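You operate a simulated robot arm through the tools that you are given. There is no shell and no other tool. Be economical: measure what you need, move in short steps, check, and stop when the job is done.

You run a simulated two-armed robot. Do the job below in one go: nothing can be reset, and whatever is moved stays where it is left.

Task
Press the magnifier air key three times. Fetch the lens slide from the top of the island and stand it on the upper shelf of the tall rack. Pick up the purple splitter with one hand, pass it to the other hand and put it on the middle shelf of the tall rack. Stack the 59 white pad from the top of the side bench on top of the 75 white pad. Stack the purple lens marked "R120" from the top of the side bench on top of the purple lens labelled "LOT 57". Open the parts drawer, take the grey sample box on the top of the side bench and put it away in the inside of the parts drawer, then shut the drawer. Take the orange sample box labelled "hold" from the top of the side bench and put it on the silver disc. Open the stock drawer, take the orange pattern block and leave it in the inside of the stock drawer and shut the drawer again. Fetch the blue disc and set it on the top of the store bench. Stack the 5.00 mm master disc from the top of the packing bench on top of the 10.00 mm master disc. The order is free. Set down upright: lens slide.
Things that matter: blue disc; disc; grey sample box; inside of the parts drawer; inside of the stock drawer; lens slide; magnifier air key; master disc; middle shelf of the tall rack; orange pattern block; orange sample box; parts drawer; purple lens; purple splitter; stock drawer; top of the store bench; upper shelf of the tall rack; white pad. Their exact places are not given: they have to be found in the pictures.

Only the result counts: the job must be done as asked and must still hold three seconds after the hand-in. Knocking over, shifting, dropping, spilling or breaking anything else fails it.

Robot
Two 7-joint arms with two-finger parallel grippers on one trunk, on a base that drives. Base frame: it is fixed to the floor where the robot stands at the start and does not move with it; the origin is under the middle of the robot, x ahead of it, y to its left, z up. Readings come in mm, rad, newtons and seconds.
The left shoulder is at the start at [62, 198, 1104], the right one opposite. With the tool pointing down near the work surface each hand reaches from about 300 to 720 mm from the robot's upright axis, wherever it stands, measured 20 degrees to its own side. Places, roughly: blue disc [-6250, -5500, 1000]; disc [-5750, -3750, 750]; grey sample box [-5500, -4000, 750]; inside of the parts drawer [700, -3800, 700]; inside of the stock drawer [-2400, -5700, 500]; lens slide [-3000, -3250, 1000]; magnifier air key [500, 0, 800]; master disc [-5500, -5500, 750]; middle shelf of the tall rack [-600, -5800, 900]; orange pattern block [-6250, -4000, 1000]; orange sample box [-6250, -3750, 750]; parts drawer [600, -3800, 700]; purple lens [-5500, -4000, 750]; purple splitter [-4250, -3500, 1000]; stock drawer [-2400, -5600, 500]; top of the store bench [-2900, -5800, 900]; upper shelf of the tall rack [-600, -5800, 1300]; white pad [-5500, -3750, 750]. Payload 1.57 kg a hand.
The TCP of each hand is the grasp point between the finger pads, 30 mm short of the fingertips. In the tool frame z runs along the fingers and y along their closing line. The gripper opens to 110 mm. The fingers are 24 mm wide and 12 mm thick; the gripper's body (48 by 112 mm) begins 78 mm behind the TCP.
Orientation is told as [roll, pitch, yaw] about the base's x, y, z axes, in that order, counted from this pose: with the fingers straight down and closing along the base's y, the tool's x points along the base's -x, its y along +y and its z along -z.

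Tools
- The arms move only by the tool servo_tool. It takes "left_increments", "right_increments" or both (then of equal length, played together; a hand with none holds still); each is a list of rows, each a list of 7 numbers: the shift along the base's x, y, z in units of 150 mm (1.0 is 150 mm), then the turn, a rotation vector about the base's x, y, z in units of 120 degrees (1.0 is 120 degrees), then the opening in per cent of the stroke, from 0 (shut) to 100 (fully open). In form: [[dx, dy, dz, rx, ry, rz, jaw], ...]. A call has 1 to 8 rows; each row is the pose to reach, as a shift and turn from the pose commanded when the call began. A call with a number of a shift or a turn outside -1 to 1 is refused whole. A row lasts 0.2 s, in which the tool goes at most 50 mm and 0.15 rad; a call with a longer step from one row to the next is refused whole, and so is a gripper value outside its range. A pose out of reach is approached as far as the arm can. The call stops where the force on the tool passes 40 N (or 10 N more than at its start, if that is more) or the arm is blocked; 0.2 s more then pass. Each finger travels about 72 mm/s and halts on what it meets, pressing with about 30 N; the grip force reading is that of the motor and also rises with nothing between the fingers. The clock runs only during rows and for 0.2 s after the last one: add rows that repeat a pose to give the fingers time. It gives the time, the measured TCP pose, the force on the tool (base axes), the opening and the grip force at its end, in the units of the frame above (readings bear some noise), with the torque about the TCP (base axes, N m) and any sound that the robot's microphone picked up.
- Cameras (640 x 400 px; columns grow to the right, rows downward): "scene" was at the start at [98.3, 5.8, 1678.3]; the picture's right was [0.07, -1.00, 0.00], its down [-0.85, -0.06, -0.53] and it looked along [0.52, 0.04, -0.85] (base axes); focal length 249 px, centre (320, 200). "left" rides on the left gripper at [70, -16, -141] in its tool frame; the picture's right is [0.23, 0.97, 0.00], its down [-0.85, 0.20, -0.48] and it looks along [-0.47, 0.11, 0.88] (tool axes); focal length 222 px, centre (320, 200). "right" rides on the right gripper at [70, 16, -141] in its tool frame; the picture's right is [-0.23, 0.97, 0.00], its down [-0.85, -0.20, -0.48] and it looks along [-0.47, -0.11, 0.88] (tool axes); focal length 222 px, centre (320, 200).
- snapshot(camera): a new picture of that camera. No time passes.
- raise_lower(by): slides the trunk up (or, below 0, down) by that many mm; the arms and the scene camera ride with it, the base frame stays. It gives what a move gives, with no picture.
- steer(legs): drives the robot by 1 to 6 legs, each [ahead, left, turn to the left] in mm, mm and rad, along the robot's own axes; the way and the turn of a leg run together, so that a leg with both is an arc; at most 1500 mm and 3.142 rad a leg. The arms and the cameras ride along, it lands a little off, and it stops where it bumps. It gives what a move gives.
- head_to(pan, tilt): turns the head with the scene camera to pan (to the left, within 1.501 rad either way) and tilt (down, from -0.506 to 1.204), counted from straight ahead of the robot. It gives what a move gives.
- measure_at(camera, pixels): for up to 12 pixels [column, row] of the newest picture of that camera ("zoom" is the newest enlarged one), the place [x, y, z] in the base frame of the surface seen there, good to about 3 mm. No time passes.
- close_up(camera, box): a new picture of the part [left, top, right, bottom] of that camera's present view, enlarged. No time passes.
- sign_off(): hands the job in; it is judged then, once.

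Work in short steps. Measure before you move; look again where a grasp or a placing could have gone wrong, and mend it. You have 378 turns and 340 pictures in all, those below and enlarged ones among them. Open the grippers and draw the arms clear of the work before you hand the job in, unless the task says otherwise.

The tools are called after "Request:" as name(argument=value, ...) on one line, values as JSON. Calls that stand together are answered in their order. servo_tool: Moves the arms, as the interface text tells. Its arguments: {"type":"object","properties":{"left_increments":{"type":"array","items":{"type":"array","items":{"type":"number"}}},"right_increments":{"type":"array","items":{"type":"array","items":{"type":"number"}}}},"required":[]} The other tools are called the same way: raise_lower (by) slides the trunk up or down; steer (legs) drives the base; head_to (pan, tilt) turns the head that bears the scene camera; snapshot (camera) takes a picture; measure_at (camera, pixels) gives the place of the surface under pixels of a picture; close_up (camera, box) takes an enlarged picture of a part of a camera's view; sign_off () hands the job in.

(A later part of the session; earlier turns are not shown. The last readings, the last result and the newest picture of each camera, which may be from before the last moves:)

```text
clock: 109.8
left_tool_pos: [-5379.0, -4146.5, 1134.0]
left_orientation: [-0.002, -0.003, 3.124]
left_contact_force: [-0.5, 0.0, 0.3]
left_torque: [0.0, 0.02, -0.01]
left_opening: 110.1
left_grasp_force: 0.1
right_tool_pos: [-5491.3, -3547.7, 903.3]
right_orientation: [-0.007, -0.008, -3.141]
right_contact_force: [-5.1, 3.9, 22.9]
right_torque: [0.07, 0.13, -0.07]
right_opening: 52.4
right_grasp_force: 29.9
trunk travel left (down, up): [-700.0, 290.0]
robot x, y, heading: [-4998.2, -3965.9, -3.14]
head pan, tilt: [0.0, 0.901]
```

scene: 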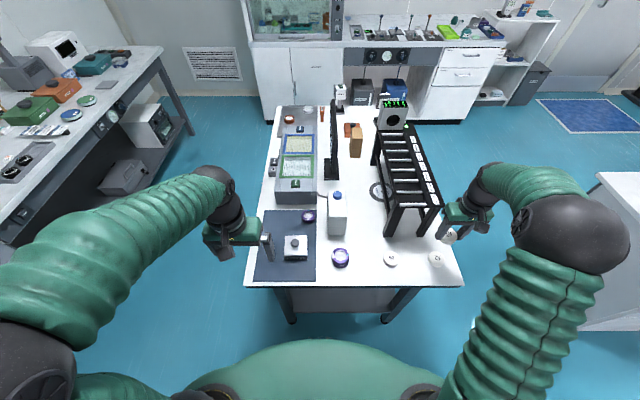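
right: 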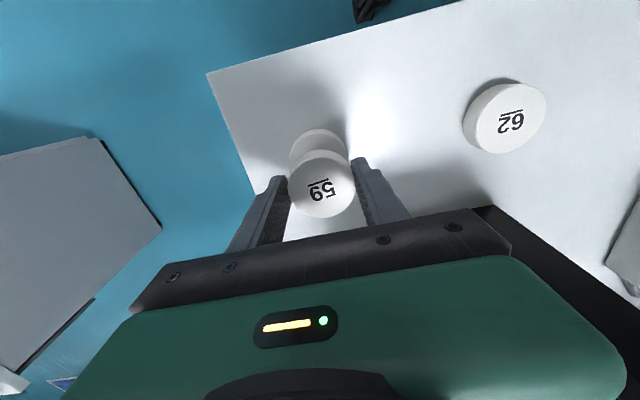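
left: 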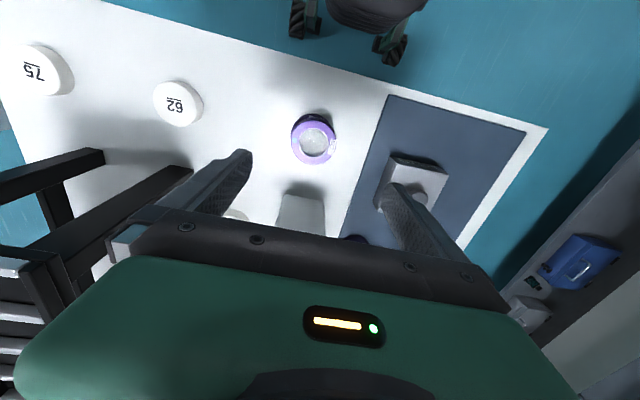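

Contact at 903 (23 N). I ease up slightly, open, and rise.

Request:
servo_tool(right_increments=[[0, 0, 0.012, 0, 0, 0, 20], [0, 0, 0.012, 0, 0, 0, 55], [0, 0, 0.012, 0, 0, 0, 65], [0, 0, 0.1, 0, 0, 0, 70], [0, 0, 0.4, 0, 0, 0, 70], [0, 0, 0.7, 0, 0, 0, 70], [0, 0, 1, 0, 0, 0, 70]])

Request:
snapshot(camera="right")

Request:
close_up(camera="scene", box=[400, 220, 480, 270])

```text
clock: 111.4
left_tool_pos: [-5378.1, -4145.6, 1131.5]
left_orientation: [-0.002, 0.0, 3.123]
left_contact_force: [0.6, -0.1, -0.3]
left_torque: [0.0, 0.01, 0.03]
left_opening: 109.8
left_grasp_force: 0.1
right_tool_pos: [-5489.5, -3548.3, 1051.8]
right_orientation: [-0.003, 0.0, -3.141]
right_contact_force: [0.6, -0.7, 1.3]
right_torque: [0.01, -0.05, -0.02]
right_opening: 77.2
right_grasp_force: 0.1
trunk travel left (down, up): [-700.0, 290.0]
robot x, y, heading: [-5000.1, -3967.0, -3.139]
head pan, tilt: [0.0, 0.901]
```

```text
282 pictures are left
```

right: 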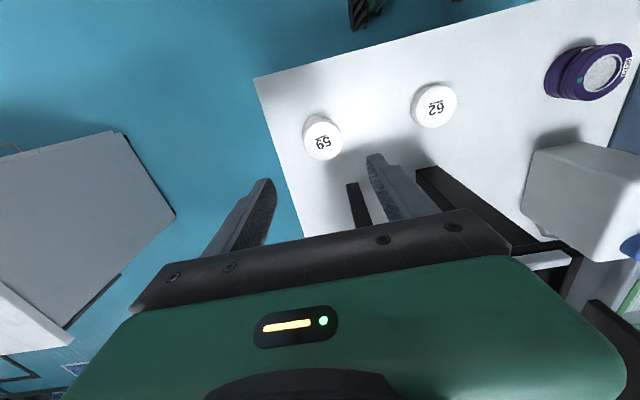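

```text
8.00 times, centred on (440, 245) of scene
```

zoom: 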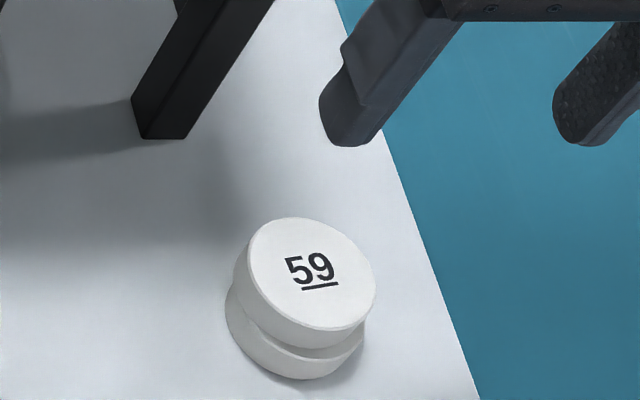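

The 59 sits on 75. Next I retract the right hand and strafe right to view the rack/disc and orange boxes from the +y side.

Request:
servo_tool(right_increments=[[0.2, -0.1, 0.15, 0, 0, 0, 70], [0.45, -0.25, 0.3, 0, 0, 0, 70], [0.7, -0.4, 0.45, 0, 0, 0, 70], [0.95, -0.55, 0.55, 0, 0, 0, 70]])

Request:
steer(legs=[[0, -920, 0]])

Request:
head_to(pan=0.55, tilt=0.6)

Request:
snapshot(camera="scene")

```text
clock: 112.4
left_tool_pos: [-5378.0, -4146.1, 1133.5]
left_orientation: [-0.002, -0.001, 3.124]
left_contact_force: [-0.4, 0.0, 1.0]
left_torque: [0.02, 0.01, 0.02]
left_opening: 110.1
left_grasp_force: 0.1
right_tool_pos: [-5348.1, -3631.8, 1137.2]
right_orientation: [-0.007, -0.004, -3.138]
right_contact_force: [-0.2, 0.1, 0.2]
right_torque: [0.02, 0.02, 0.03]
right_opening: 76.9
right_grasp_force: 0.0
trunk travel left (down, up): [-700.0, 290.0]
robot x, y, heading: [-5001.0, -3963.4, -3.138]
head pan, tilt: [0.0, 0.901]
```

```text
clock: 117.1
left_tool_pos: [-5382.9, -3252.8, 1131.3]
left_orientation: [-0.005, -0.001, 3.133]
left_contact_force: [0.1, 0.1, 0.1]
left_torque: [0.02, 0.0, -0.01]
left_opening: 110.1
left_grasp_force: 0.1
right_tool_pos: [-5356.3, -2737.0, 1135.4]
right_orientation: [-0.007, -0.002, -3.133]
right_contact_force: [1.0, -0.3, -0.2]
right_torque: [0.03, 0.0, -0.01]
right_opening: 77.3
right_grasp_force: 0.2
trunk travel left (down, up): [-700.0, 290.0]
robot x, y, heading: [-5003.1, -3064.7, -3.136]
head pan, tilt: [0.0, 0.901]
```

```text
clock: 118.1
left_tool_pos: [-5382.8, -3250.6, 1132.2]
left_orientation: [-0.003, 0.001, 3.132]
left_contact_force: [0.2, -0.1, 0.0]
left_torque: [-0.01, 0.02, 0.03]
left_opening: 110.6
left_grasp_force: 0.1
right_tool_pos: [-5356.3, -2735.0, 1134.7]
right_orientation: [-0.003, -0.003, -3.133]
right_contact_force: [0.9, -0.1, -0.7]
right_torque: [-0.03, 0.01, 0.02]
right_opening: 77.1
right_grasp_force: 0.1
trunk travel left (down, up): [-700.0, 290.0]
robot x, y, heading: [-4999.3, -3065.2, -3.137]
head pan, tilt: [0.55, 0.6]
```

```text
280 pictures are left
```

scene: 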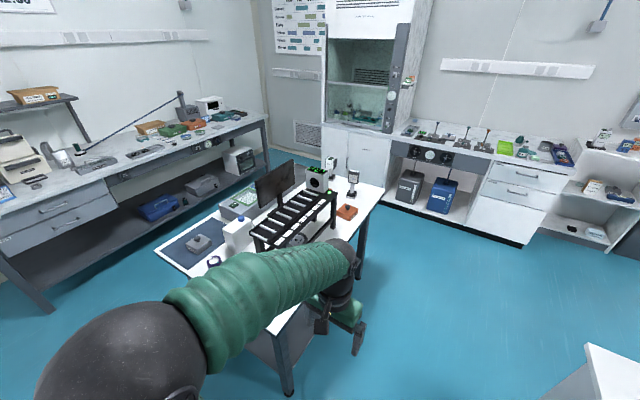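

The arm hides the table; I turn the robot left so the view passes between the arms.

Request:
steer(legs=[[0, 0, 0.6]])

Request:
head_to(pan=-0.1, tilt=0.5)

Request:
snapshot(camera="scene")

```text
clock: 120.1
left_tool_pos: [-5208.5, -3434.3, 1133.6]
left_orientation: [-0.001, -0.001, -2.542]
left_contact_force: [-0.2, 0.2, 0.1]
left_torque: [-0.01, -0.03, -0.02]
left_opening: 110.2
left_grasp_force: 0.2
right_tool_pos: [-5483.0, -2997.4, 1135.6]
right_orientation: [-0.004, -0.001, -2.523]
right_contact_force: [0.6, 0.9, -0.6]
right_torque: [0.0, -0.01, -0.01]
right_opening: 77.1
right_grasp_force: 0.1
trunk travel left (down, up): [-700.0, 290.0]
robot x, y, heading: [-5000.5, -3066.3, -2.52]
head pan, tilt: [0.55, 0.6]
```

```text
clock: 121.2
left_tool_pos: [-5207.6, -3433.1, 1131.6]
left_orientation: [0.001, 0.001, -2.541]
left_contact_force: [0.2, -0.4, 0.1]
left_torque: [0.0, 0.02, 0.0]
left_opening: 110.1
left_grasp_force: 0.0
right_tool_pos: [-5482.1, -2998.1, 1135.9]
right_orientation: [-0.004, -0.001, -2.521]
right_contact_force: [0.4, 0.3, 0.3]
right_torque: [0.03, 0.02, 0.01]
right_opening: 77.0
right_grasp_force: 0.1
trunk travel left (down, up): [-700.0, 290.0]
robot x, y, heading: [-5001.3, -3068.7, -2.526]
head pan, tilt: [-0.099, 0.499]
```

```text
279 pictures are left
```

scene: 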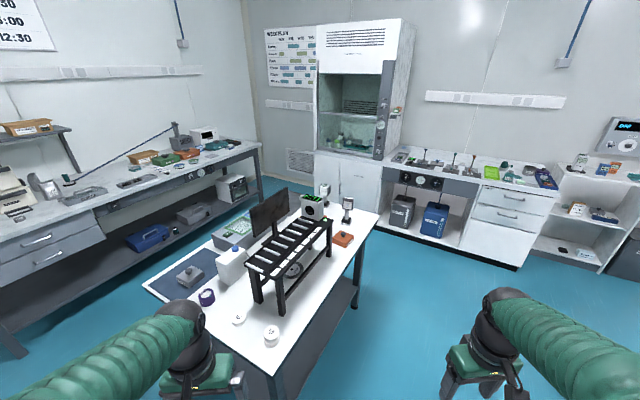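

Request:
close_up(camera="scene", box=[230, 180, 390, 280])

Request:
measure_at(camera="scene", pixels=[[343, 237], [343, 243], [293, 269], [286, 275], [300, 270], [332, 218], [283, 312], [355, 262], [376, 212], [350, 205], [312, 272], [333, 250]])

```text
4.00 times, centred on (310, 230) of scene
```

zoom: 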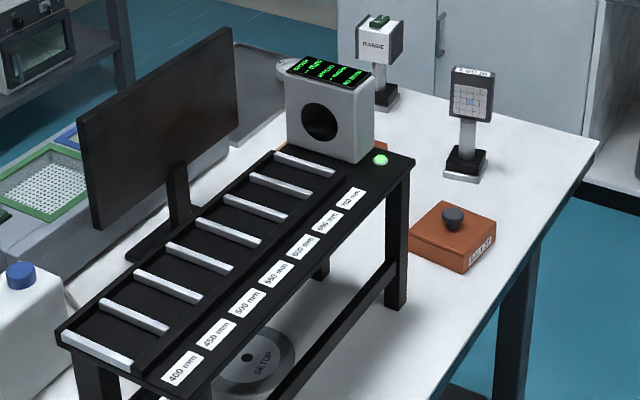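

```text
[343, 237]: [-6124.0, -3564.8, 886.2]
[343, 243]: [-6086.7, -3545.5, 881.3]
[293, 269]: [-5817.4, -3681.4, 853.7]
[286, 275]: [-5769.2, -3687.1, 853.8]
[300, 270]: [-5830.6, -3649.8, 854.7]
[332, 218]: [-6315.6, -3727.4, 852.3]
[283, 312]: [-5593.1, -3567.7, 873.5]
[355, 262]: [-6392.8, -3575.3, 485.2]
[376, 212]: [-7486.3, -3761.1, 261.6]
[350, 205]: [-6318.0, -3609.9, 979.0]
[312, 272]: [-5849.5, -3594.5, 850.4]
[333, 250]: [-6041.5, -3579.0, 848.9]
```

I read the label of the near orange box, and look for the other behind.

Request:
close_up(camera="scene", box=[328, 228, 360, 248])

Request:
close_up(camera="scene", box=[280, 255, 320, 280])

```text
16.00 times, centred on (344, 238) of scene
```

zoom: 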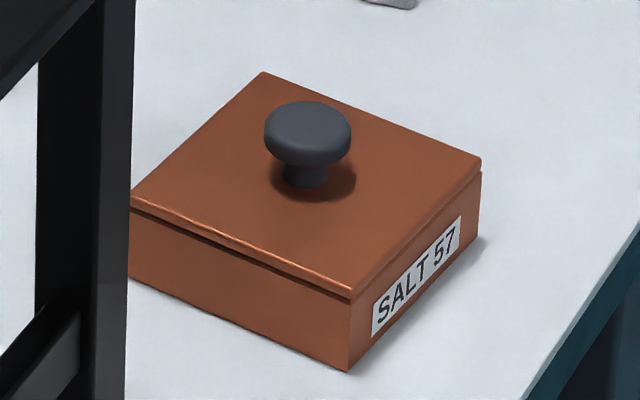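

```text
16.00 times, centred on (300, 268) of scene
```

zoom: 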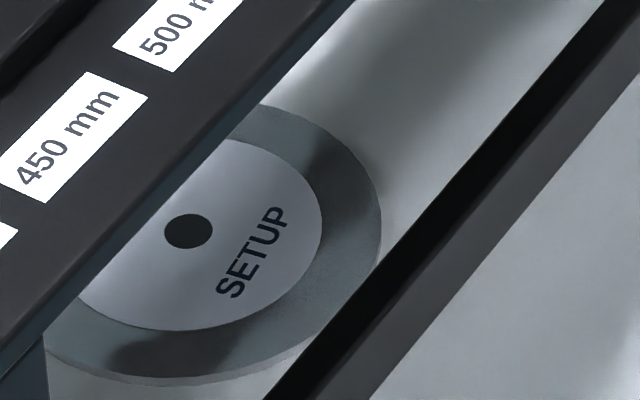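

Near box is "SALT 57", so "hold" is likely the one behind the tan block. I study the rack's geometry around the disc.

Request:
close_up(camera="scene", box=[240, 210, 344, 320])

Request:
measure_at(camera="scene", pixels=[[304, 286], [318, 268], [300, 285], [308, 275], [318, 262], [290, 295], [285, 300], [262, 300], [276, 282], [292, 270], [329, 240], [328, 228]])

```text
3.64 times, centred on (292, 265) of scene
```

zoom: 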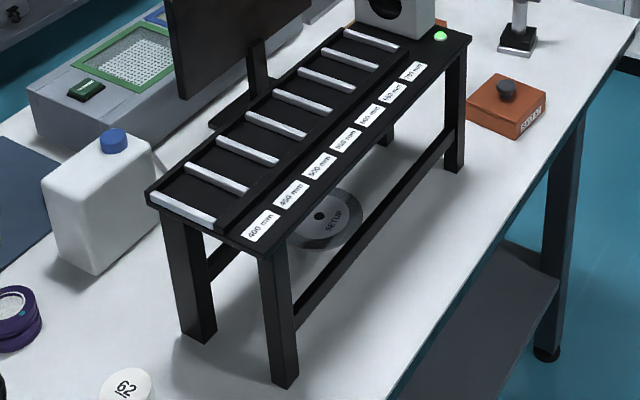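

```text
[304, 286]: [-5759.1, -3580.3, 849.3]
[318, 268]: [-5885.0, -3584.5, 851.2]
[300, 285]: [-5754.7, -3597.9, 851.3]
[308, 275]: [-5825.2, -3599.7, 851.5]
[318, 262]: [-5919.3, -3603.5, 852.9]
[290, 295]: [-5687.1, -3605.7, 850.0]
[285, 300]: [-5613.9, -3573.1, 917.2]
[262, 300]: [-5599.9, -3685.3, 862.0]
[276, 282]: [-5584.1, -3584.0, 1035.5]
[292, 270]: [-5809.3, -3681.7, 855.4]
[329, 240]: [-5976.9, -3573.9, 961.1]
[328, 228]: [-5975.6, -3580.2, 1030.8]
```

I measure the monitor behind the rack, and the stretcher heights.

Request:
measure_at(camera="scene", pixels=[[252, 215], [254, 234], [286, 190], [290, 210], [268, 225], [262, 243], [250, 262], [236, 248], [302, 300], [330, 252], [318, 275], [312, 290]])

Request:
close_up(camera="scene", box=[240, 180, 300, 260])

```text
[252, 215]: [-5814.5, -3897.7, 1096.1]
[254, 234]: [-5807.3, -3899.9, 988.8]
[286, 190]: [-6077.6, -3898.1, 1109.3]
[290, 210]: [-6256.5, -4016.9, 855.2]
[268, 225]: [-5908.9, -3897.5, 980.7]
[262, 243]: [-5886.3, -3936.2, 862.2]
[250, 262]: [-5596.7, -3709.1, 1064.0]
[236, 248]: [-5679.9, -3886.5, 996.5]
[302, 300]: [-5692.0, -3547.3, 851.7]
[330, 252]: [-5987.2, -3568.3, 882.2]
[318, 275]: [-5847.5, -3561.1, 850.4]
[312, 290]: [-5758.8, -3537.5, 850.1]
```

```text
5.00 times, centred on (270, 220) of scene
```

zoom: 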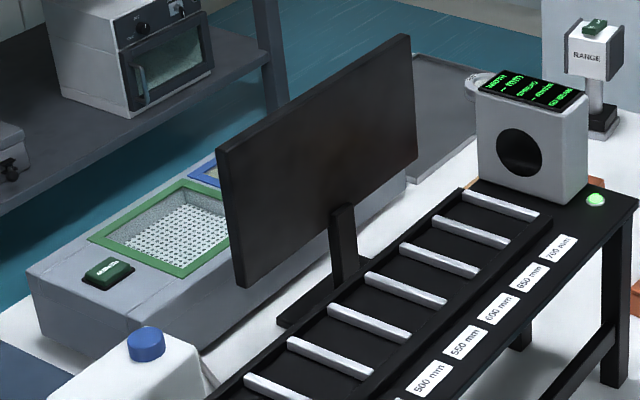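

Monitor: x -5810..-6080 at y≈-3897. Now I drive via the -y aisle to the far (-x) end of the side bench, looking from there.

Request:
steer(legs=[[0, 0, -0.612], [0, 1500, 0], [0, 170, 0], [1000, 0, 0]])

Request:
head_to(pan=0.0, tilt=0.6)

Request:
snapshot(camera="scene")

```text
clock: 136.1
left_tool_pos: [-6352.0, -4936.7, 1133.2]
left_orientation: [0.002, -0.003, 3.138]
left_contact_force: [0.7, 0.4, 0.1]
left_torque: [0.0, 0.01, -0.01]
left_opening: 110.0
left_grasp_force: 0.0
right_tool_pos: [-6329.0, -4420.3, 1134.4]
right_orientation: [-0.003, -0.003, -3.128]
right_contact_force: [-0.3, 0.0, 0.1]
right_torque: [-0.03, 0.0, 0.02]
right_opening: 76.9
right_grasp_force: 0.1
trunk travel left (down, up): [-700.0, 290.0]
robot x, y, heading: [-5976.7, -4751.9, -3.128]
head pan, tilt: [-0.099, 0.499]
```

```text
clock: 136.8
left_tool_pos: [-6353.0, -4937.0, 1133.7]
left_orientation: [0.001, 0.0, 3.137]
left_contact_force: [-0.5, 0.9, -0.5]
left_torque: [0.02, 0.01, -0.06]
left_opening: 110.1
left_grasp_force: 0.2
right_tool_pos: [-6330.7, -4421.0, 1135.7]
right_orientation: [-0.005, -0.001, -3.128]
right_contact_force: [1.6, -0.2, 0.4]
right_torque: [-0.01, -0.02, 0.0]
right_opening: 77.0
right_grasp_force: 0.0
trunk travel left (down, up): [-700.0, 290.0]
robot x, y, heading: [-5973.7, -4753.2, -3.127]
head pan, tilt: [0.0, 0.6]
```

```text
273 pictures are left
```

scene: 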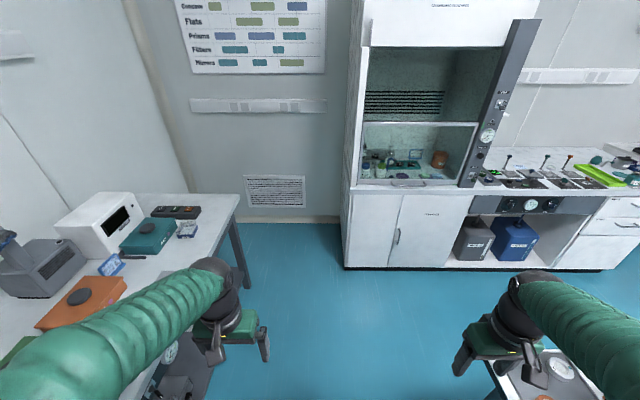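

I pan to look at the packing bench on the left and the side bench on the right.

Request:
head_to(pan=1.3, tilt=0.55)

Request:
snapshot(camera="scene")

Request:
head_to(pan=-1.3, tilt=0.65)

Request:
snapshot(camera="scene")

```text
clock: 138.2
left_tool_pos: [-6352.3, -4937.7, 1133.2]
left_orientation: [0.0, -0.001, 3.136]
left_contact_force: [1.2, -0.8, -0.4]
left_torque: [-0.01, 0.01, -0.02]
left_opening: 110.0
left_grasp_force: 0.1
right_tool_pos: [-6329.3, -4420.4, 1135.3]
right_orientation: [-0.001, -0.003, -3.128]
right_contact_force: [-0.4, -0.7, -1.4]
right_torque: [-0.02, 0.01, 0.0]
right_opening: 77.2
right_grasp_force: 0.2
trunk travel left (down, up): [-700.0, 290.0]
robot x, y, heading: [-5975.0, -4746.3, -3.128]
head pan, tilt: [1.3, 0.55]
```

```text
272 pictures are left
```

scene: 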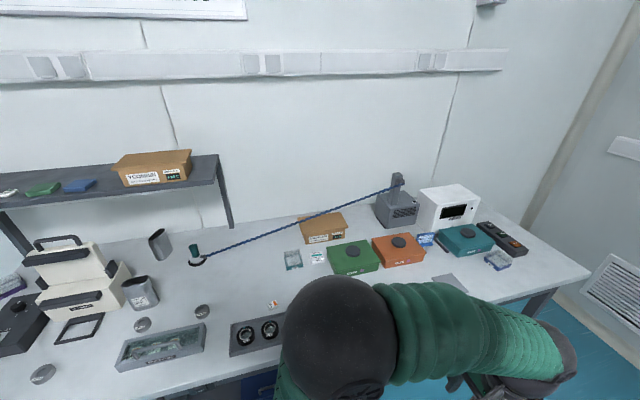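

```text
clock: 140.6
left_tool_pos: [-6351.8, -4937.7, 1134.0]
left_orientation: [0.001, 0.0, 3.138]
left_contact_force: [-0.5, -1.0, -0.3]
left_torque: [0.01, 0.02, 0.02]
left_opening: 110.0
left_grasp_force: 0.1
right_tool_pos: [-6330.3, -4420.5, 1134.9]
right_orientation: [-0.003, -0.003, -3.128]
right_contact_force: [-0.3, 1.3, -0.8]
right_torque: [0.01, 0.0, 0.05]
right_opening: 77.1
right_grasp_force: 0.0
trunk travel left (down, up): [-700.0, 290.0]
robot x, y, heading: [-5972.0, -4752.2, -3.127]
head pan, tilt: [-1.3, 0.649]
```

```text
271 pictures are left
```

scene: 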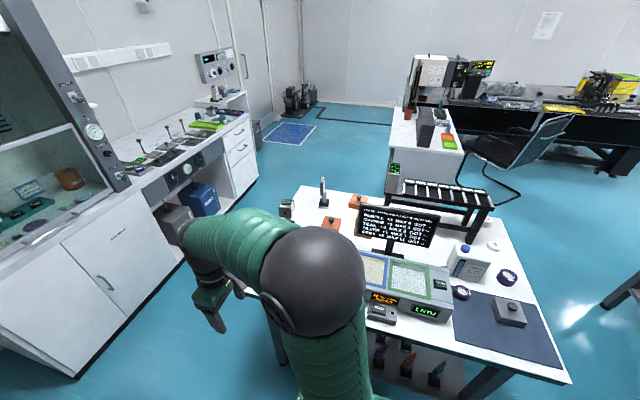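

I turn to face the packing bench and look.

Request:
steer(legs=[[0, 0, 1.557]])

Request:
head_to(pan=0.0, tilt=0.7)

Request:
snapshot(camera="scene")

```text
clock: 144.8
left_tool_pos: [-5793.1, -5131.6, 1133.4]
left_orientation: [0.0, -0.002, -1.585]
left_contact_force: [0.4, -0.2, -0.6]
left_torque: [0.07, 0.03, 0.0]
left_opening: 110.0
left_grasp_force: 0.1
right_tool_pos: [-6307.0, -5104.5, 1134.9]
right_orientation: [-0.005, -0.002, -1.565]
right_contact_force: [-0.6, 0.6, 1.2]
right_torque: [0.0, -0.01, -0.03]
right_opening: 77.0
right_grasp_force: 0.0
trunk travel left (down, up): [-700.0, 290.0]
robot x, y, heading: [-5972.7, -4751.5, -1.564]
head pan, tilt: [-1.3, 0.649]
```

```text
clock: 146.2
left_tool_pos: [-5793.3, -5131.6, 1133.8]
left_orientation: [-0.001, -0.003, -1.585]
left_contact_force: [-0.6, -0.2, -0.4]
left_torque: [0.0, -0.01, -0.02]
left_opening: 109.9
left_grasp_force: 0.1
right_tool_pos: [-6308.0, -5103.9, 1135.4]
right_orientation: [-0.004, -0.002, -1.565]
right_contact_force: [-0.1, 0.7, 0.0]
right_torque: [0.02, 0.0, -0.01]
right_opening: 76.9
right_grasp_force: 0.0
trunk travel left (down, up): [-700.0, 290.0]
robot x, y, heading: [-5974.4, -4751.7, -1.567]
head pan, tilt: [0.0, 0.7]
```

```text
270 pictures are left
```

scene: 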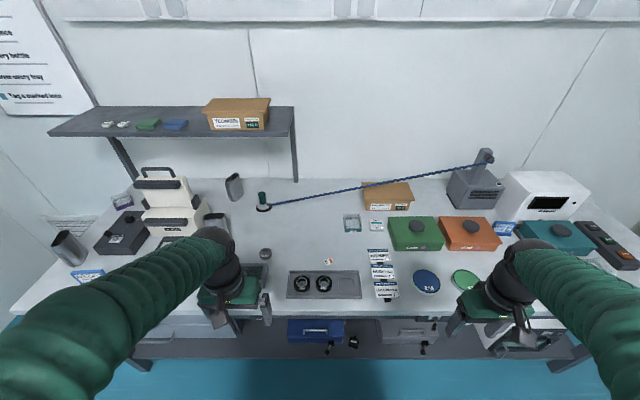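

Request:
close_up(camera="scene", box=[350, 210, 510, 310])

Request:
measure_at(camera="scene", pixels=[[427, 281], [465, 280], [265, 252], [302, 283], [324, 283], [325, 313], [460, 300], [245, 283], [175, 125]])

Request:
snapshot(camera="left")

Request:
close_up(camera="scene", box=[230, 240, 350, 310])

```text
4.00 times, centred on (430, 260) of scene
```

zoom: 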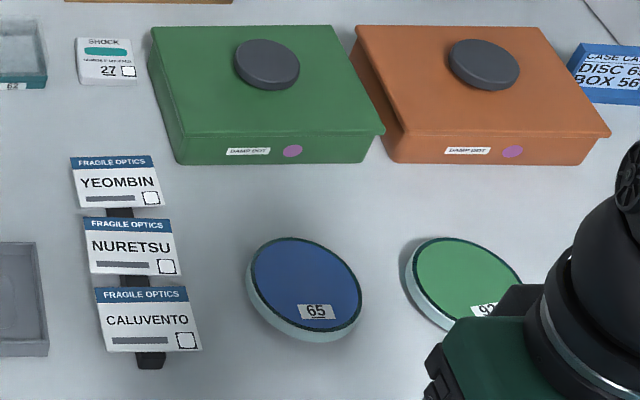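

```text
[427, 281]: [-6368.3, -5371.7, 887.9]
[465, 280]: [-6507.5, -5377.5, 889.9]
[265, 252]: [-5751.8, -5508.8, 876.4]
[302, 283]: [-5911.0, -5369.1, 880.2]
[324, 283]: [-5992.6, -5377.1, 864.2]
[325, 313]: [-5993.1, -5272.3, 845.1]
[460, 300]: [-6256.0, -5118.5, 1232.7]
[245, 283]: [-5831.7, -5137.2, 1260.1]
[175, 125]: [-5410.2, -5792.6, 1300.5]
```

```text
268 pictures are left
```

left: 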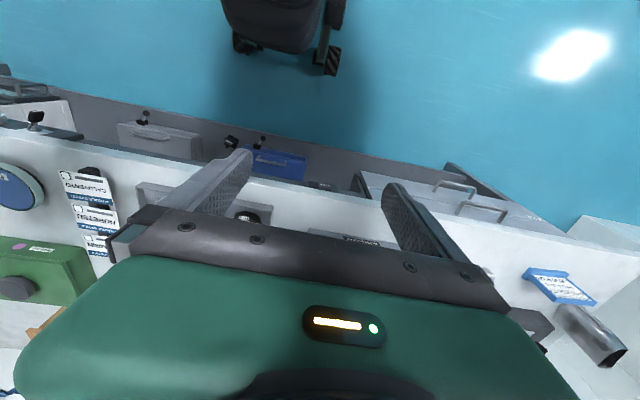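

```text
5.33 times, centred on (290, 275) of scene
```

zoom: 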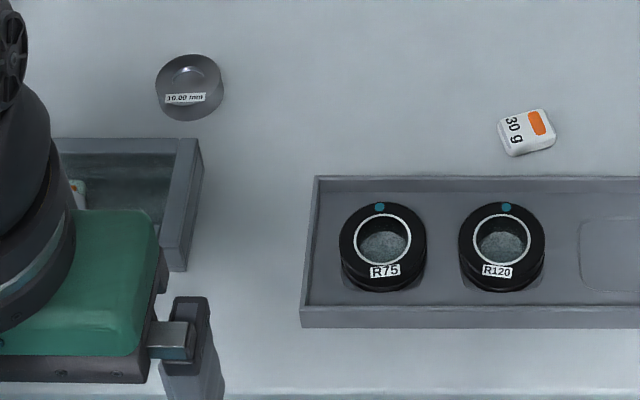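

The 10.00 mm disc is at (-5752,-5509). I measure the blue disc's diameter and shift left to see the other master discs.

Request:
measure_at(camera="scene", pixels=[[413, 281], [440, 281], [427, 270], [427, 291], [425, 297], [400, 300]])

Request:
steer(legs=[[0, 350, 0]])

Request:
snapshot(camera="scene")

```text
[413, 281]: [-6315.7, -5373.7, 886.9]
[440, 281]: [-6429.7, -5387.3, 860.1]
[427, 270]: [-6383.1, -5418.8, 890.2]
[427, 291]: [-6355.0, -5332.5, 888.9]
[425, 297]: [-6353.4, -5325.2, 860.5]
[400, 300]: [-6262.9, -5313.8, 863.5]
```

```text
clock: 148.5
left_tool_pos: [-5444.5, -5131.3, 1134.4]
left_orientation: [0.007, -0.002, -1.585]
left_contact_force: [-0.1, -0.5, 0.6]
left_torque: [-0.04, -0.03, 0.0]
left_opening: 110.1
left_grasp_force: 0.0
right_tool_pos: [-5959.3, -5101.6, 1133.7]
right_orientation: [0.001, -0.003, -1.567]
right_contact_force: [-1.1, 0.2, -0.8]
right_torque: [0.02, -0.02, 0.0]
right_opening: 76.8
right_grasp_force: 0.0
trunk travel left (down, up): [-700.0, 290.0]
robot x, y, heading: [-5625.9, -4752.9, -1.567]
head pan, tilt: [0.0, 0.7]
```

```text
266 pictures are left
```

scene: 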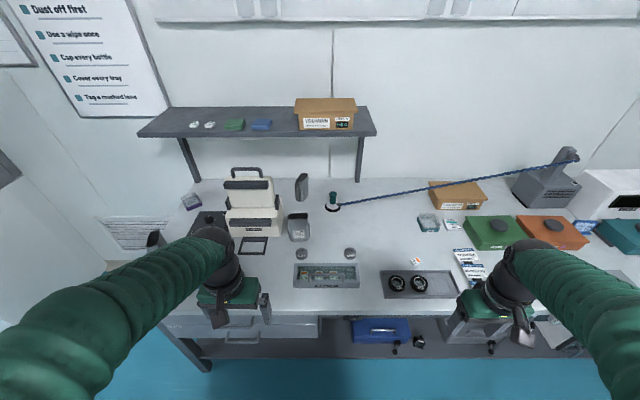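

Request:
close_up(camera="scene", box=[230, 225, 380, 300])

Request:
measure_at(camera="scene", pixels=[[301, 253], [349, 253], [295, 255], [307, 255], [344, 255], [355, 255], [325, 264], [325, 285], [300, 225], [252, 247]])

```text
4.27 times, centred on (305, 262) of scene
```

zoom: 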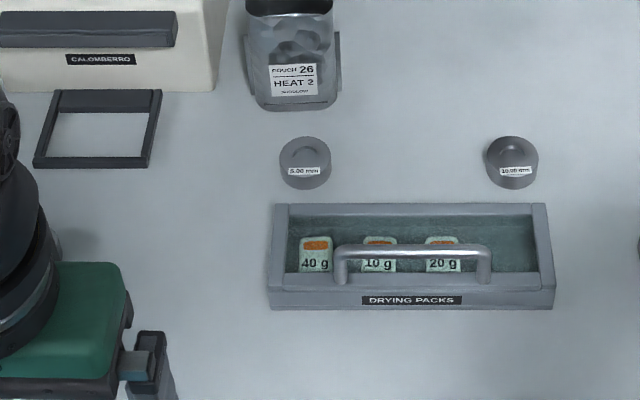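

```text
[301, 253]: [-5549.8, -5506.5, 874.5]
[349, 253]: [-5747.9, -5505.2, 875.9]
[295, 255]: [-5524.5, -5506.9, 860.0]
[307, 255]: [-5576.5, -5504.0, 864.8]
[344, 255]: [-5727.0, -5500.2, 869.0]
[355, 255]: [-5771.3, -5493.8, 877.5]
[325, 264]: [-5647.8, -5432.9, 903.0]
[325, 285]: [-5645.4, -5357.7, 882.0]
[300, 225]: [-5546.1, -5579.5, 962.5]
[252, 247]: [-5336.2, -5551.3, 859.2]
```

Request:
close_up(camera="scene", box=[292, 246, 311, 260])

Request:
close_up(camera="scene", box=[340, 246, 359, 260])

```text
16.00 times, centred on (302, 253) of scene
```

zoom: 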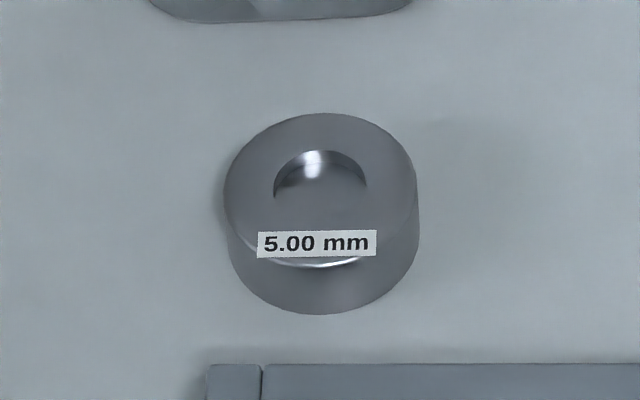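

```text
16.00 times, centred on (350, 253) of scene
```

zoom: 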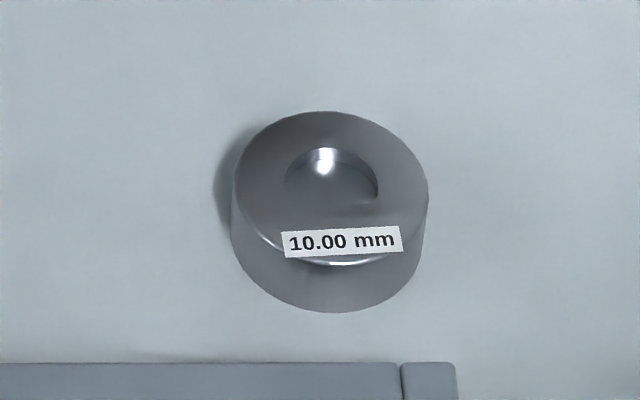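

5.00 mm at (-5550,-5505), 10.00 mm at (-5749,-5504). I move ahead 100 and right 70 so the left hand reaches both.

Request:
steer(legs=[[100, -70, 0]])

Request:
servo_tool(left_increments=[[0, -0.25, -0.1, 0, 0, 0.007, 75], [0, -0.5, -0.2, 0, 0, 0.007, 75], [0, -0.75, -0.3, 0, 0, 0.007, 75], [-0.1, -1, -0.4, 0, 0, 0.007, 75]])

Request:
snapshot(camera="left")

```text
clock: 149.8
left_tool_pos: [-5488.3, -5227.8, 1131.2]
left_orientation: [-0.017, -0.004, -1.583]
left_contact_force: [2.1, 0.3, -0.7]
left_torque: [-0.01, 0.1, 0.02]
left_opening: 109.8
left_grasp_force: 0.1
right_tool_pos: [-6003.8, -5201.1, 1142.3]
right_orientation: [-0.02, -0.006, -1.561]
right_contact_force: [1.8, -0.5, 1.2]
right_torque: [0.02, 0.12, 0.0]
right_opening: 77.0
right_grasp_force: 0.0
trunk travel left (down, up): [-700.0, 290.0]
robot x, y, heading: [-5692.2, -4851.3, -1.566]
head pan, tilt: [0.0, 0.7]
```

```text
clock: 150.8
left_tool_pos: [-5526.0, -5380.1, 1070.6]
left_orientation: [0.004, 0.0, -1.57]
left_contact_force: [0.1, 0.0, 0.1]
left_torque: [0.03, -0.07, 0.0]
left_opening: 82.4
left_grasp_force: 0.1
right_tool_pos: [-6026.0, -5203.9, 1133.8]
right_orientation: [0.001, 0.002, -1.564]
right_contact_force: [-0.4, -0.3, 0.1]
right_torque: [0.02, -0.01, -0.01]
right_opening: 76.9
right_grasp_force: 0.1
trunk travel left (down, up): [-700.0, 290.0]
robot x, y, heading: [-5691.8, -4848.5, -1.563]
head pan, tilt: [0.0, 0.7]
```

```text
262 pictures are left
```

left: 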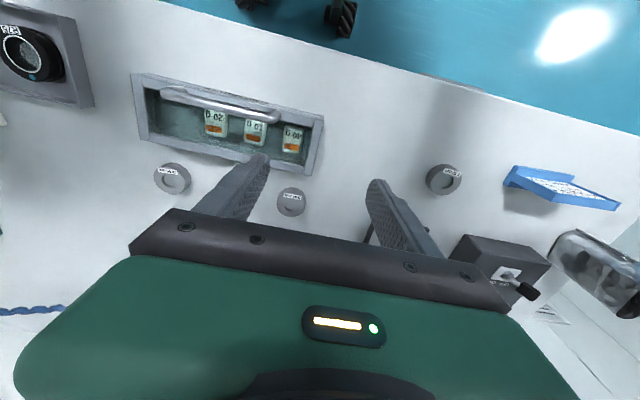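

Request:
measure_at(camera="left", pixels=[[291, 202], [277, 203], [305, 199], [291, 190], [173, 178], [155, 180], [190, 177], [171, 164], [172, 192]])

Request:
servo_tool(left_increments=[[-0.05, -0.25, 0, 0, 0, 0, 75], [-0.13, -0.5, 0, 0, 0, 0, 75], [-0.13, -0.75, -0.1, 0, 0, 0, 75], [-0.13, -0.83, -0.35, 0, 0, 0, 75], [-0.13, -0.83, -0.4, 0, 0, 0, 75]])

Request:
snapshot(camera="left")

```text
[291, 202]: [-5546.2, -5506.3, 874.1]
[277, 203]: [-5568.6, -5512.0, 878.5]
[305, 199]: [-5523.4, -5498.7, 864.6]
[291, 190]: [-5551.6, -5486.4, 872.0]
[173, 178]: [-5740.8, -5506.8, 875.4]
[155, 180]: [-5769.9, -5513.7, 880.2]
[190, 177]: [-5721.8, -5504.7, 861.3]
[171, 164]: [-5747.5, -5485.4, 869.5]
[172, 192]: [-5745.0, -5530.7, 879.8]
```

```text
clock: 152.0
left_tool_pos: [-5540.5, -5503.6, 1014.3]
left_orientation: [0.0, -0.002, -1.567]
left_contact_force: [-0.6, 0.5, 0.1]
left_torque: [-0.04, 0.0, 0.0]
left_opening: 82.5
left_grasp_force: 0.0
right_tool_pos: [-6023.1, -5202.6, 1135.8]
right_orientation: [-0.004, -0.005, -1.563]
right_contact_force: [-0.3, -0.1, 1.0]
right_torque: [0.01, -0.03, -0.05]
right_opening: 77.1
right_grasp_force: 0.0
trunk travel left (down, up): [-700.0, 290.0]
robot x, y, heading: [-5687.9, -4848.7, -1.563]
head pan, tilt: [0.0, 0.7]
```

```text
261 pictures are left
```

left: 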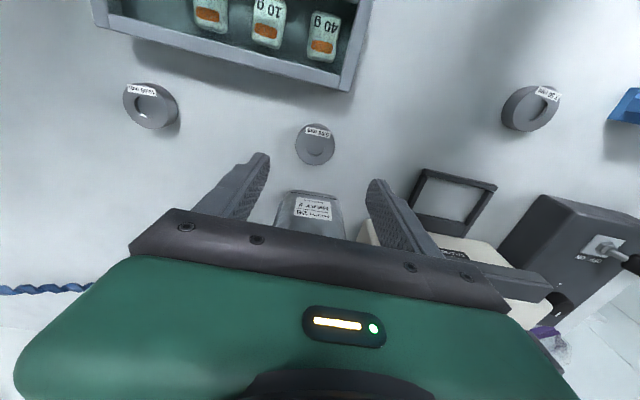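

Request:
measure_at(camera="left", pixels=[[296, 145], [333, 142], [314, 124], [315, 162], [315, 143], [310, 195], [310, 225], [315, 185]])

Request:
close_up(camera="left", box=[285, 115, 345, 175])

```text
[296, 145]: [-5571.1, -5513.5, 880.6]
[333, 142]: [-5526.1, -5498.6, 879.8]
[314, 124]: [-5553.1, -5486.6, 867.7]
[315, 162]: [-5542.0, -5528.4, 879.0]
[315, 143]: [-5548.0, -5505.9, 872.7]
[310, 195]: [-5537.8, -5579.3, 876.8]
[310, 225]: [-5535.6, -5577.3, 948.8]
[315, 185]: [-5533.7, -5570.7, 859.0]
```

```text
6.67 times, centred on (315, 145) of left
```

zoom: 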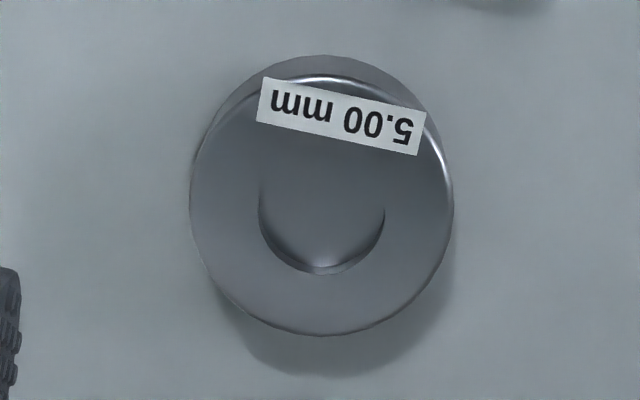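

Centre (-5548,-5507). Align and descend to TCP ≈ 893, then close.

Request:
servo_tool(left_increments=[[-0.05, -0.02, -0.25, 0, 0, 0, 75], [-0.05, -0.02, -0.5, 0, 0, 0, 75], [-0.05, -0.02, -0.7, 0, 0, 0, 75], [-0.05, -0.02, -0.8, 0, 0, 0, 75], [-0.05, -0.02, -0.8, 0, 0, 0, 75]])

Request:
servo_tool(left_increments=[[0, 0, 0, 0, 0, 0, 50], [0, 0, 0, 0, 0, 0, 30], [0, 0, 0, 0, 0, 0, 20], [0, 0, 0, 0, 0, 0, 20], [0, 0, 0, 0, 0, 0, 20]])

Request:
servo_tool(left_increments=[[0, 0, 0.2, 0, 0, 0, 20], [0, 0, 0.5, 0, 0, 0, 20], [0, 0, 0.8, 0, 0, 0, 20]])

Request:
snapshot(camera="left")

```text
clock: 153.2
left_tool_pos: [-5547.1, -5508.5, 892.5]
left_orientation: [0.0, -0.002, -1.567]
left_contact_force: [-0.1, 0.0, 0.2]
left_torque: [0.02, -0.02, 0.02]
left_opening: 82.3
left_grasp_force: 0.0
right_tool_pos: [-6022.7, -5202.6, 1135.2]
right_orientation: [-0.003, -0.002, -1.564]
right_contact_force: [0.2, -0.6, -0.4]
right_torque: [0.02, 0.01, 0.0]
right_opening: 76.9
right_grasp_force: 0.0
trunk travel left (down, up): [-700.0, 290.0]
robot x, y, heading: [-5688.9, -4853.3, -1.564]
head pan, tilt: [0.0, 0.7]
```

```text
clock: 154.4
left_tool_pos: [-5547.8, -5507.8, 892.4]
left_orientation: [0.002, -0.001, -1.567]
left_contact_force: [0.0, -0.5, 0.7]
left_torque: [0.0, 0.1, 0.04]
left_opening: 49.3
left_grasp_force: 29.0
right_tool_pos: [-6022.4, -5203.6, 1135.1]
right_orientation: [-0.001, -0.005, -1.563]
right_contact_force: [0.2, 0.0, -0.5]
right_torque: [0.0, 0.02, 0.0]
right_opening: 76.8
right_grasp_force: 0.0
trunk travel left (down, up): [-700.0, 290.0]
robot x, y, heading: [-5690.9, -4854.5, -1.569]
head pan, tilt: [0.0, 0.7]
```

```text
clock: 155.2
left_tool_pos: [-5549.5, -5507.4, 1013.7]
left_orientation: [0.001, 0.0, -1.569]
left_contact_force: [0.6, -0.2, -3.0]
left_torque: [-0.04, -0.04, 0.01]
left_opening: 49.1
left_grasp_force: 29.4
right_tool_pos: [-6023.4, -5201.6, 1135.1]
right_orientation: [-0.003, -0.003, -1.564]
right_contact_force: [0.3, 0.7, 0.0]
right_torque: [-0.01, 0.01, 0.02]
right_opening: 77.1
right_grasp_force: 0.1
trunk travel left (down, up): [-700.0, 290.0]
robot x, y, heading: [-5689.7, -4851.7, -1.566]
head pan, tilt: [0.0, 0.7]
```

```text
259 pictures are left
```

left: 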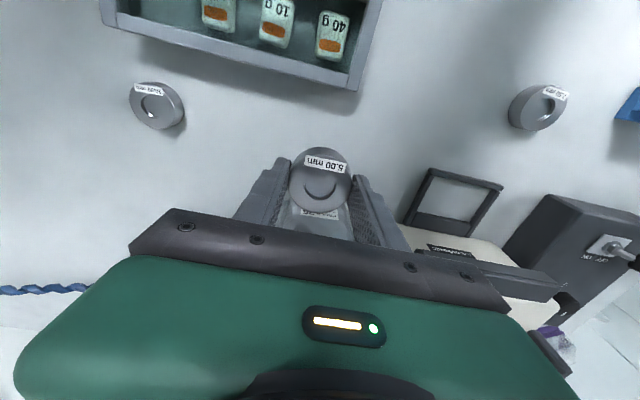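

Held. Move across to the 10.00 mm disc.

Request:
servo_tool(left_increments=[[-0.3, 0, 0, 0, 0, 0, 20], [-0.6, 0, 0, 0, 0, 0, 20], [-0.9, 0, 0, 0, 0, 0, 20], [-1, 0, 0, 0, 0, 0, 20], [-1, 0, 0, 0, 0, 0, 20]])

Request:
snapshot(camera="left")

```text
clock: 156.4
left_tool_pos: [-5697.0, -5499.8, 1013.4]
left_orientation: [0.0, 0.0, -1.568]
left_contact_force: [-0.1, -0.5, -2.5]
left_torque: [0.01, 0.04, 0.02]
left_opening: 49.2
left_grasp_force: 30.4
left hand out of reach, approached as far as the arm can: row 3, 4, 5
right_tool_pos: [-6021.5, -5203.3, 1135.5]
right_orientation: [-0.004, -0.002, -1.563]
right_contact_force: [0.2, -1.3, -0.4]
right_torque: [0.01, 0.01, 0.03]
right_opening: 77.2
right_grasp_force: 0.0
trunk travel left (down, up): [-700.0, 290.0]
robot x, y, heading: [-5691.5, -4849.1, -1.564]
head pan, tilt: [0.0, 0.7]
```

```text
258 pictures are left
```

left: 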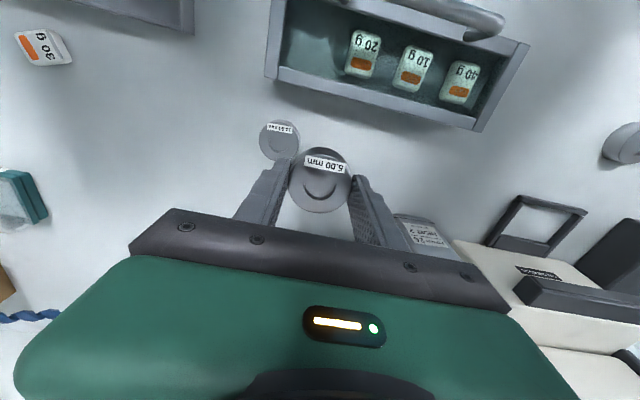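

At the reach limit; I strafe the base right 120.

Request:
steer(legs=[[0, -120, 0]])

Request:
servo_tool(left_increments=[[0.25, -0.01, 0, 0, 0, 0, 20], [0.45, -0.02, 0, 0, 0, 0, 20], [0.45, -0.02, 0, 0, 0, 0, 20]])

Request:
snapshot(camera="left")

Request:
snapshot(camera="scene")

```text
clock: 157.6
left_tool_pos: [-5786.2, -5500.4, 1012.6]
left_orientation: [-0.023, -0.001, -1.564]
left_contact_force: [1.5, 0.4, -2.2]
left_torque: [0.01, 0.12, 0.02]
left_opening: 49.1
left_grasp_force: 29.3
right_tool_pos: [-6110.0, -5204.5, 1142.4]
right_orientation: [-0.026, -0.002, -1.556]
right_contact_force: [2.5, 0.3, 0.0]
right_torque: [0.01, 0.17, 0.02]
right_opening: 76.7
right_grasp_force: 0.0
trunk travel left (down, up): [-700.0, 290.0]
robot x, y, heading: [-5804.4, -4849.3, -1.561]
head pan, tilt: [0.0, 0.7]
```

```text
clock: 158.4
left_tool_pos: [-5724.1, -5501.6, 1012.7]
left_orientation: [-0.013, -0.001, -1.559]
left_contact_force: [1.8, 0.7, -2.3]
left_torque: [-0.01, 0.09, -0.02]
left_opening: 49.3
left_grasp_force: 30.3
right_tool_pos: [-6118.4, -5203.5, 1139.6]
right_orientation: [-0.016, -0.003, -1.554]
right_contact_force: [0.9, -0.5, 1.1]
right_torque: [0.04, 0.12, 0.02]
right_opening: 77.0
right_grasp_force: 0.0
trunk travel left (down, up): [-700.0, 290.0]
robot x, y, heading: [-5800.3, -4849.2, -1.562]
head pan, tilt: [0.0, 0.7]
```

```text
257 pictures are left
```

left: 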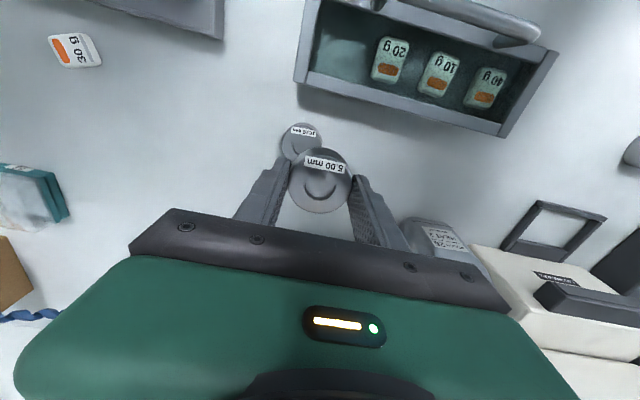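

```text
256 pictures are left
```

scene: 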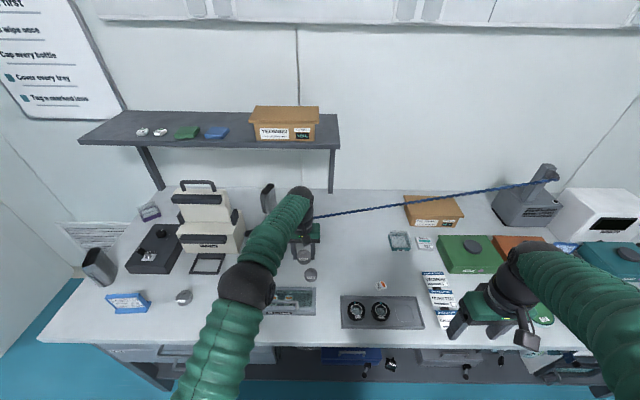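

Request:
measure_at(camera="left", pixels=[[301, 126], [283, 143], [319, 133], [286, 133], [300, 143]])

Request:
measure_at(camera="scene", pixels=[[310, 273], [305, 274], [315, 274], [310, 278]])

Request:
close_up(camera="left", box=[270, 115, 350, 165])

```text
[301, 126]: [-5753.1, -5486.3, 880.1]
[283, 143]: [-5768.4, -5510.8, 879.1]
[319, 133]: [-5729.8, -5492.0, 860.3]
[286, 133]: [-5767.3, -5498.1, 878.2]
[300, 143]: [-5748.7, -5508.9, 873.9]
```

```text
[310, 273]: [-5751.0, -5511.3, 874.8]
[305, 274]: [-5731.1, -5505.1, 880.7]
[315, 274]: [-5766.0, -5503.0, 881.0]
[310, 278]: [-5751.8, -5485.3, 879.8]
```

```text
8.00 times, centred on (310, 140) of left
```

zoom: 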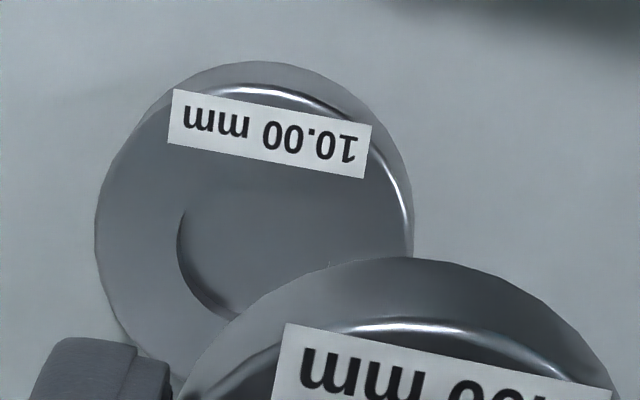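

10.00 centre ≈ (-5748,-5508). Align first, then descend to ~920.

Request:
servo_tool(left_increments=[[-0.16, -0.043, 0, 0, 0, 0, 20], [-0.16, -0.043, 0, 0, 0, 0, 20], [-0.16, -0.043, -0.2, 0, 0, 0, 20], [-0.16, -0.043, -0.4, 0, 0, 0, 20], [-0.16, -0.043, -0.58, 0, 0, 0, 20], [-0.16, -0.043, -0.6, 0, 0, 0, 20], [-0.16, -0.043, -0.6, 0, 0, 0, 20]])

Request:
snapshot(camera="left")

Request:
close_up(camera="scene", box=[270, 230, 350, 290])

```text
clock: 160.0
left_tool_pos: [-5758.9, -5510.4, 923.0]
left_orientation: [-0.004, -0.002, -1.562]
left_contact_force: [-0.6, 0.8, -2.5]
left_torque: [-0.01, 0.03, -0.01]
left_opening: 49.0
left_grasp_force: 29.8
right_tool_pos: [-6128.4, -5203.3, 1136.9]
right_orientation: [-0.01, -0.005, -1.555]
right_contact_force: [-0.1, -0.1, -0.4]
right_torque: [0.0, 0.02, -0.02]
right_opening: 77.3
right_grasp_force: 0.1
trunk travel left (down, up): [-700.0, 290.0]
robot x, y, heading: [-5805.2, -4854.6, -1.567]
head pan, tilt: [0.0, 0.7]
```

```text
254 pictures are left
```

left: 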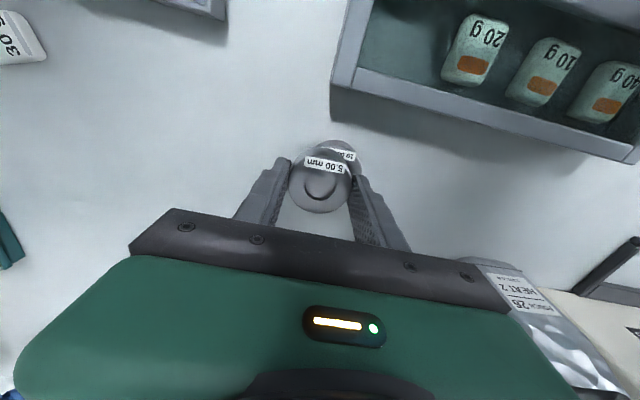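

```text
6.67 times, centred on (310, 260) of scene
```

zoom: 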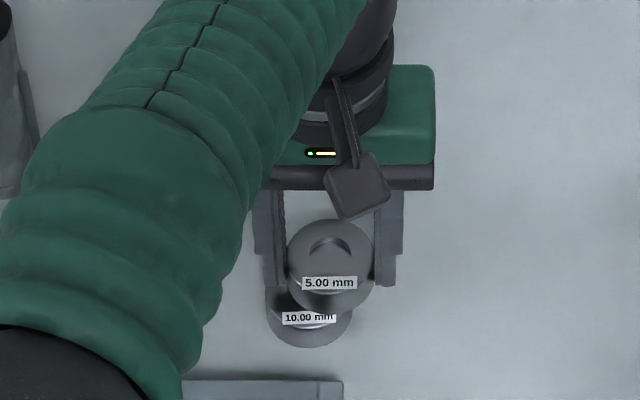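

Sway settled; need +11 mm in x. Correct, then creep.

Request:
servo_tool(left_increments=[[0.073, 0.015, 0, 0, 0, 0, 20], [0.073, 0.015, 0, 0, 0, 0, 20], [0.073, 0.015, -0.03, 0, 0, 0, 20], [0.073, 0.015, -0.05, 0, 0, 0, 20]])

Request:
close_up(camera="left", box=[270, 120, 370, 220])

```text
clock: 161.0
left_tool_pos: [-5753.7, -5507.2, 916.2]
left_orientation: [0.003, -0.002, -1.563]
left_contact_force: [-0.1, -1.2, -2.1]
left_torque: [-0.06, 0.0, -0.01]
left_opening: 48.9
left_grasp_force: 30.4
right_tool_pos: [-6136.2, -5203.5, 1135.4]
right_orientation: [-0.002, -0.004, -1.555]
right_contact_force: [-0.4, 0.1, 0.2]
right_torque: [-0.02, -0.01, 0.03]
right_opening: 76.7
right_grasp_force: 0.1
trunk travel left (down, up): [-700.0, 290.0]
robot x, y, heading: [-5808.8, -4850.3, -1.563]
head pan, tilt: [0.0, 0.7]
```

```text
4.00 times, centred on (320, 170) of left
```

zoom: 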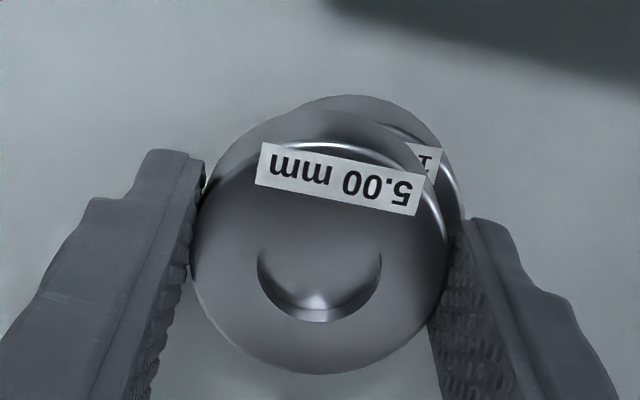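

Request:
servo_tool(left_increments=[[0.04, 0, 0, 0, 0, 0, 20], [0.04, 0, 0, 0, 0, 0, 20], [0.04, 0, 0, 0, 0, 0, 20], [0.04, 0, 0, 0, 0, 0, 20], [0.04, 0, 0, 0, 0, 0, 20]])

```text
clock: 162.2
left_tool_pos: [-5749.2, -5507.6, 916.0]
left_orientation: [0.003, 0.0, -1.564]
left_contact_force: [-0.7, -0.2, -2.5]
left_torque: [-0.03, -0.02, 0.01]
left_opening: 49.0
left_grasp_force: 30.2
right_tool_pos: [-6137.6, -5203.9, 1136.4]
right_orientation: [-0.003, -0.003, -1.556]
right_contact_force: [0.6, -0.3, 0.3]
right_torque: [-0.03, 0.0, -0.03]
right_opening: 77.0
right_grasp_force: 0.0
trunk travel left (down, up): [-700.0, 290.0]
robot x, y, heading: [-5801.3, -4849.3, -1.559]
head pan, tilt: [0.0, 0.7]
```

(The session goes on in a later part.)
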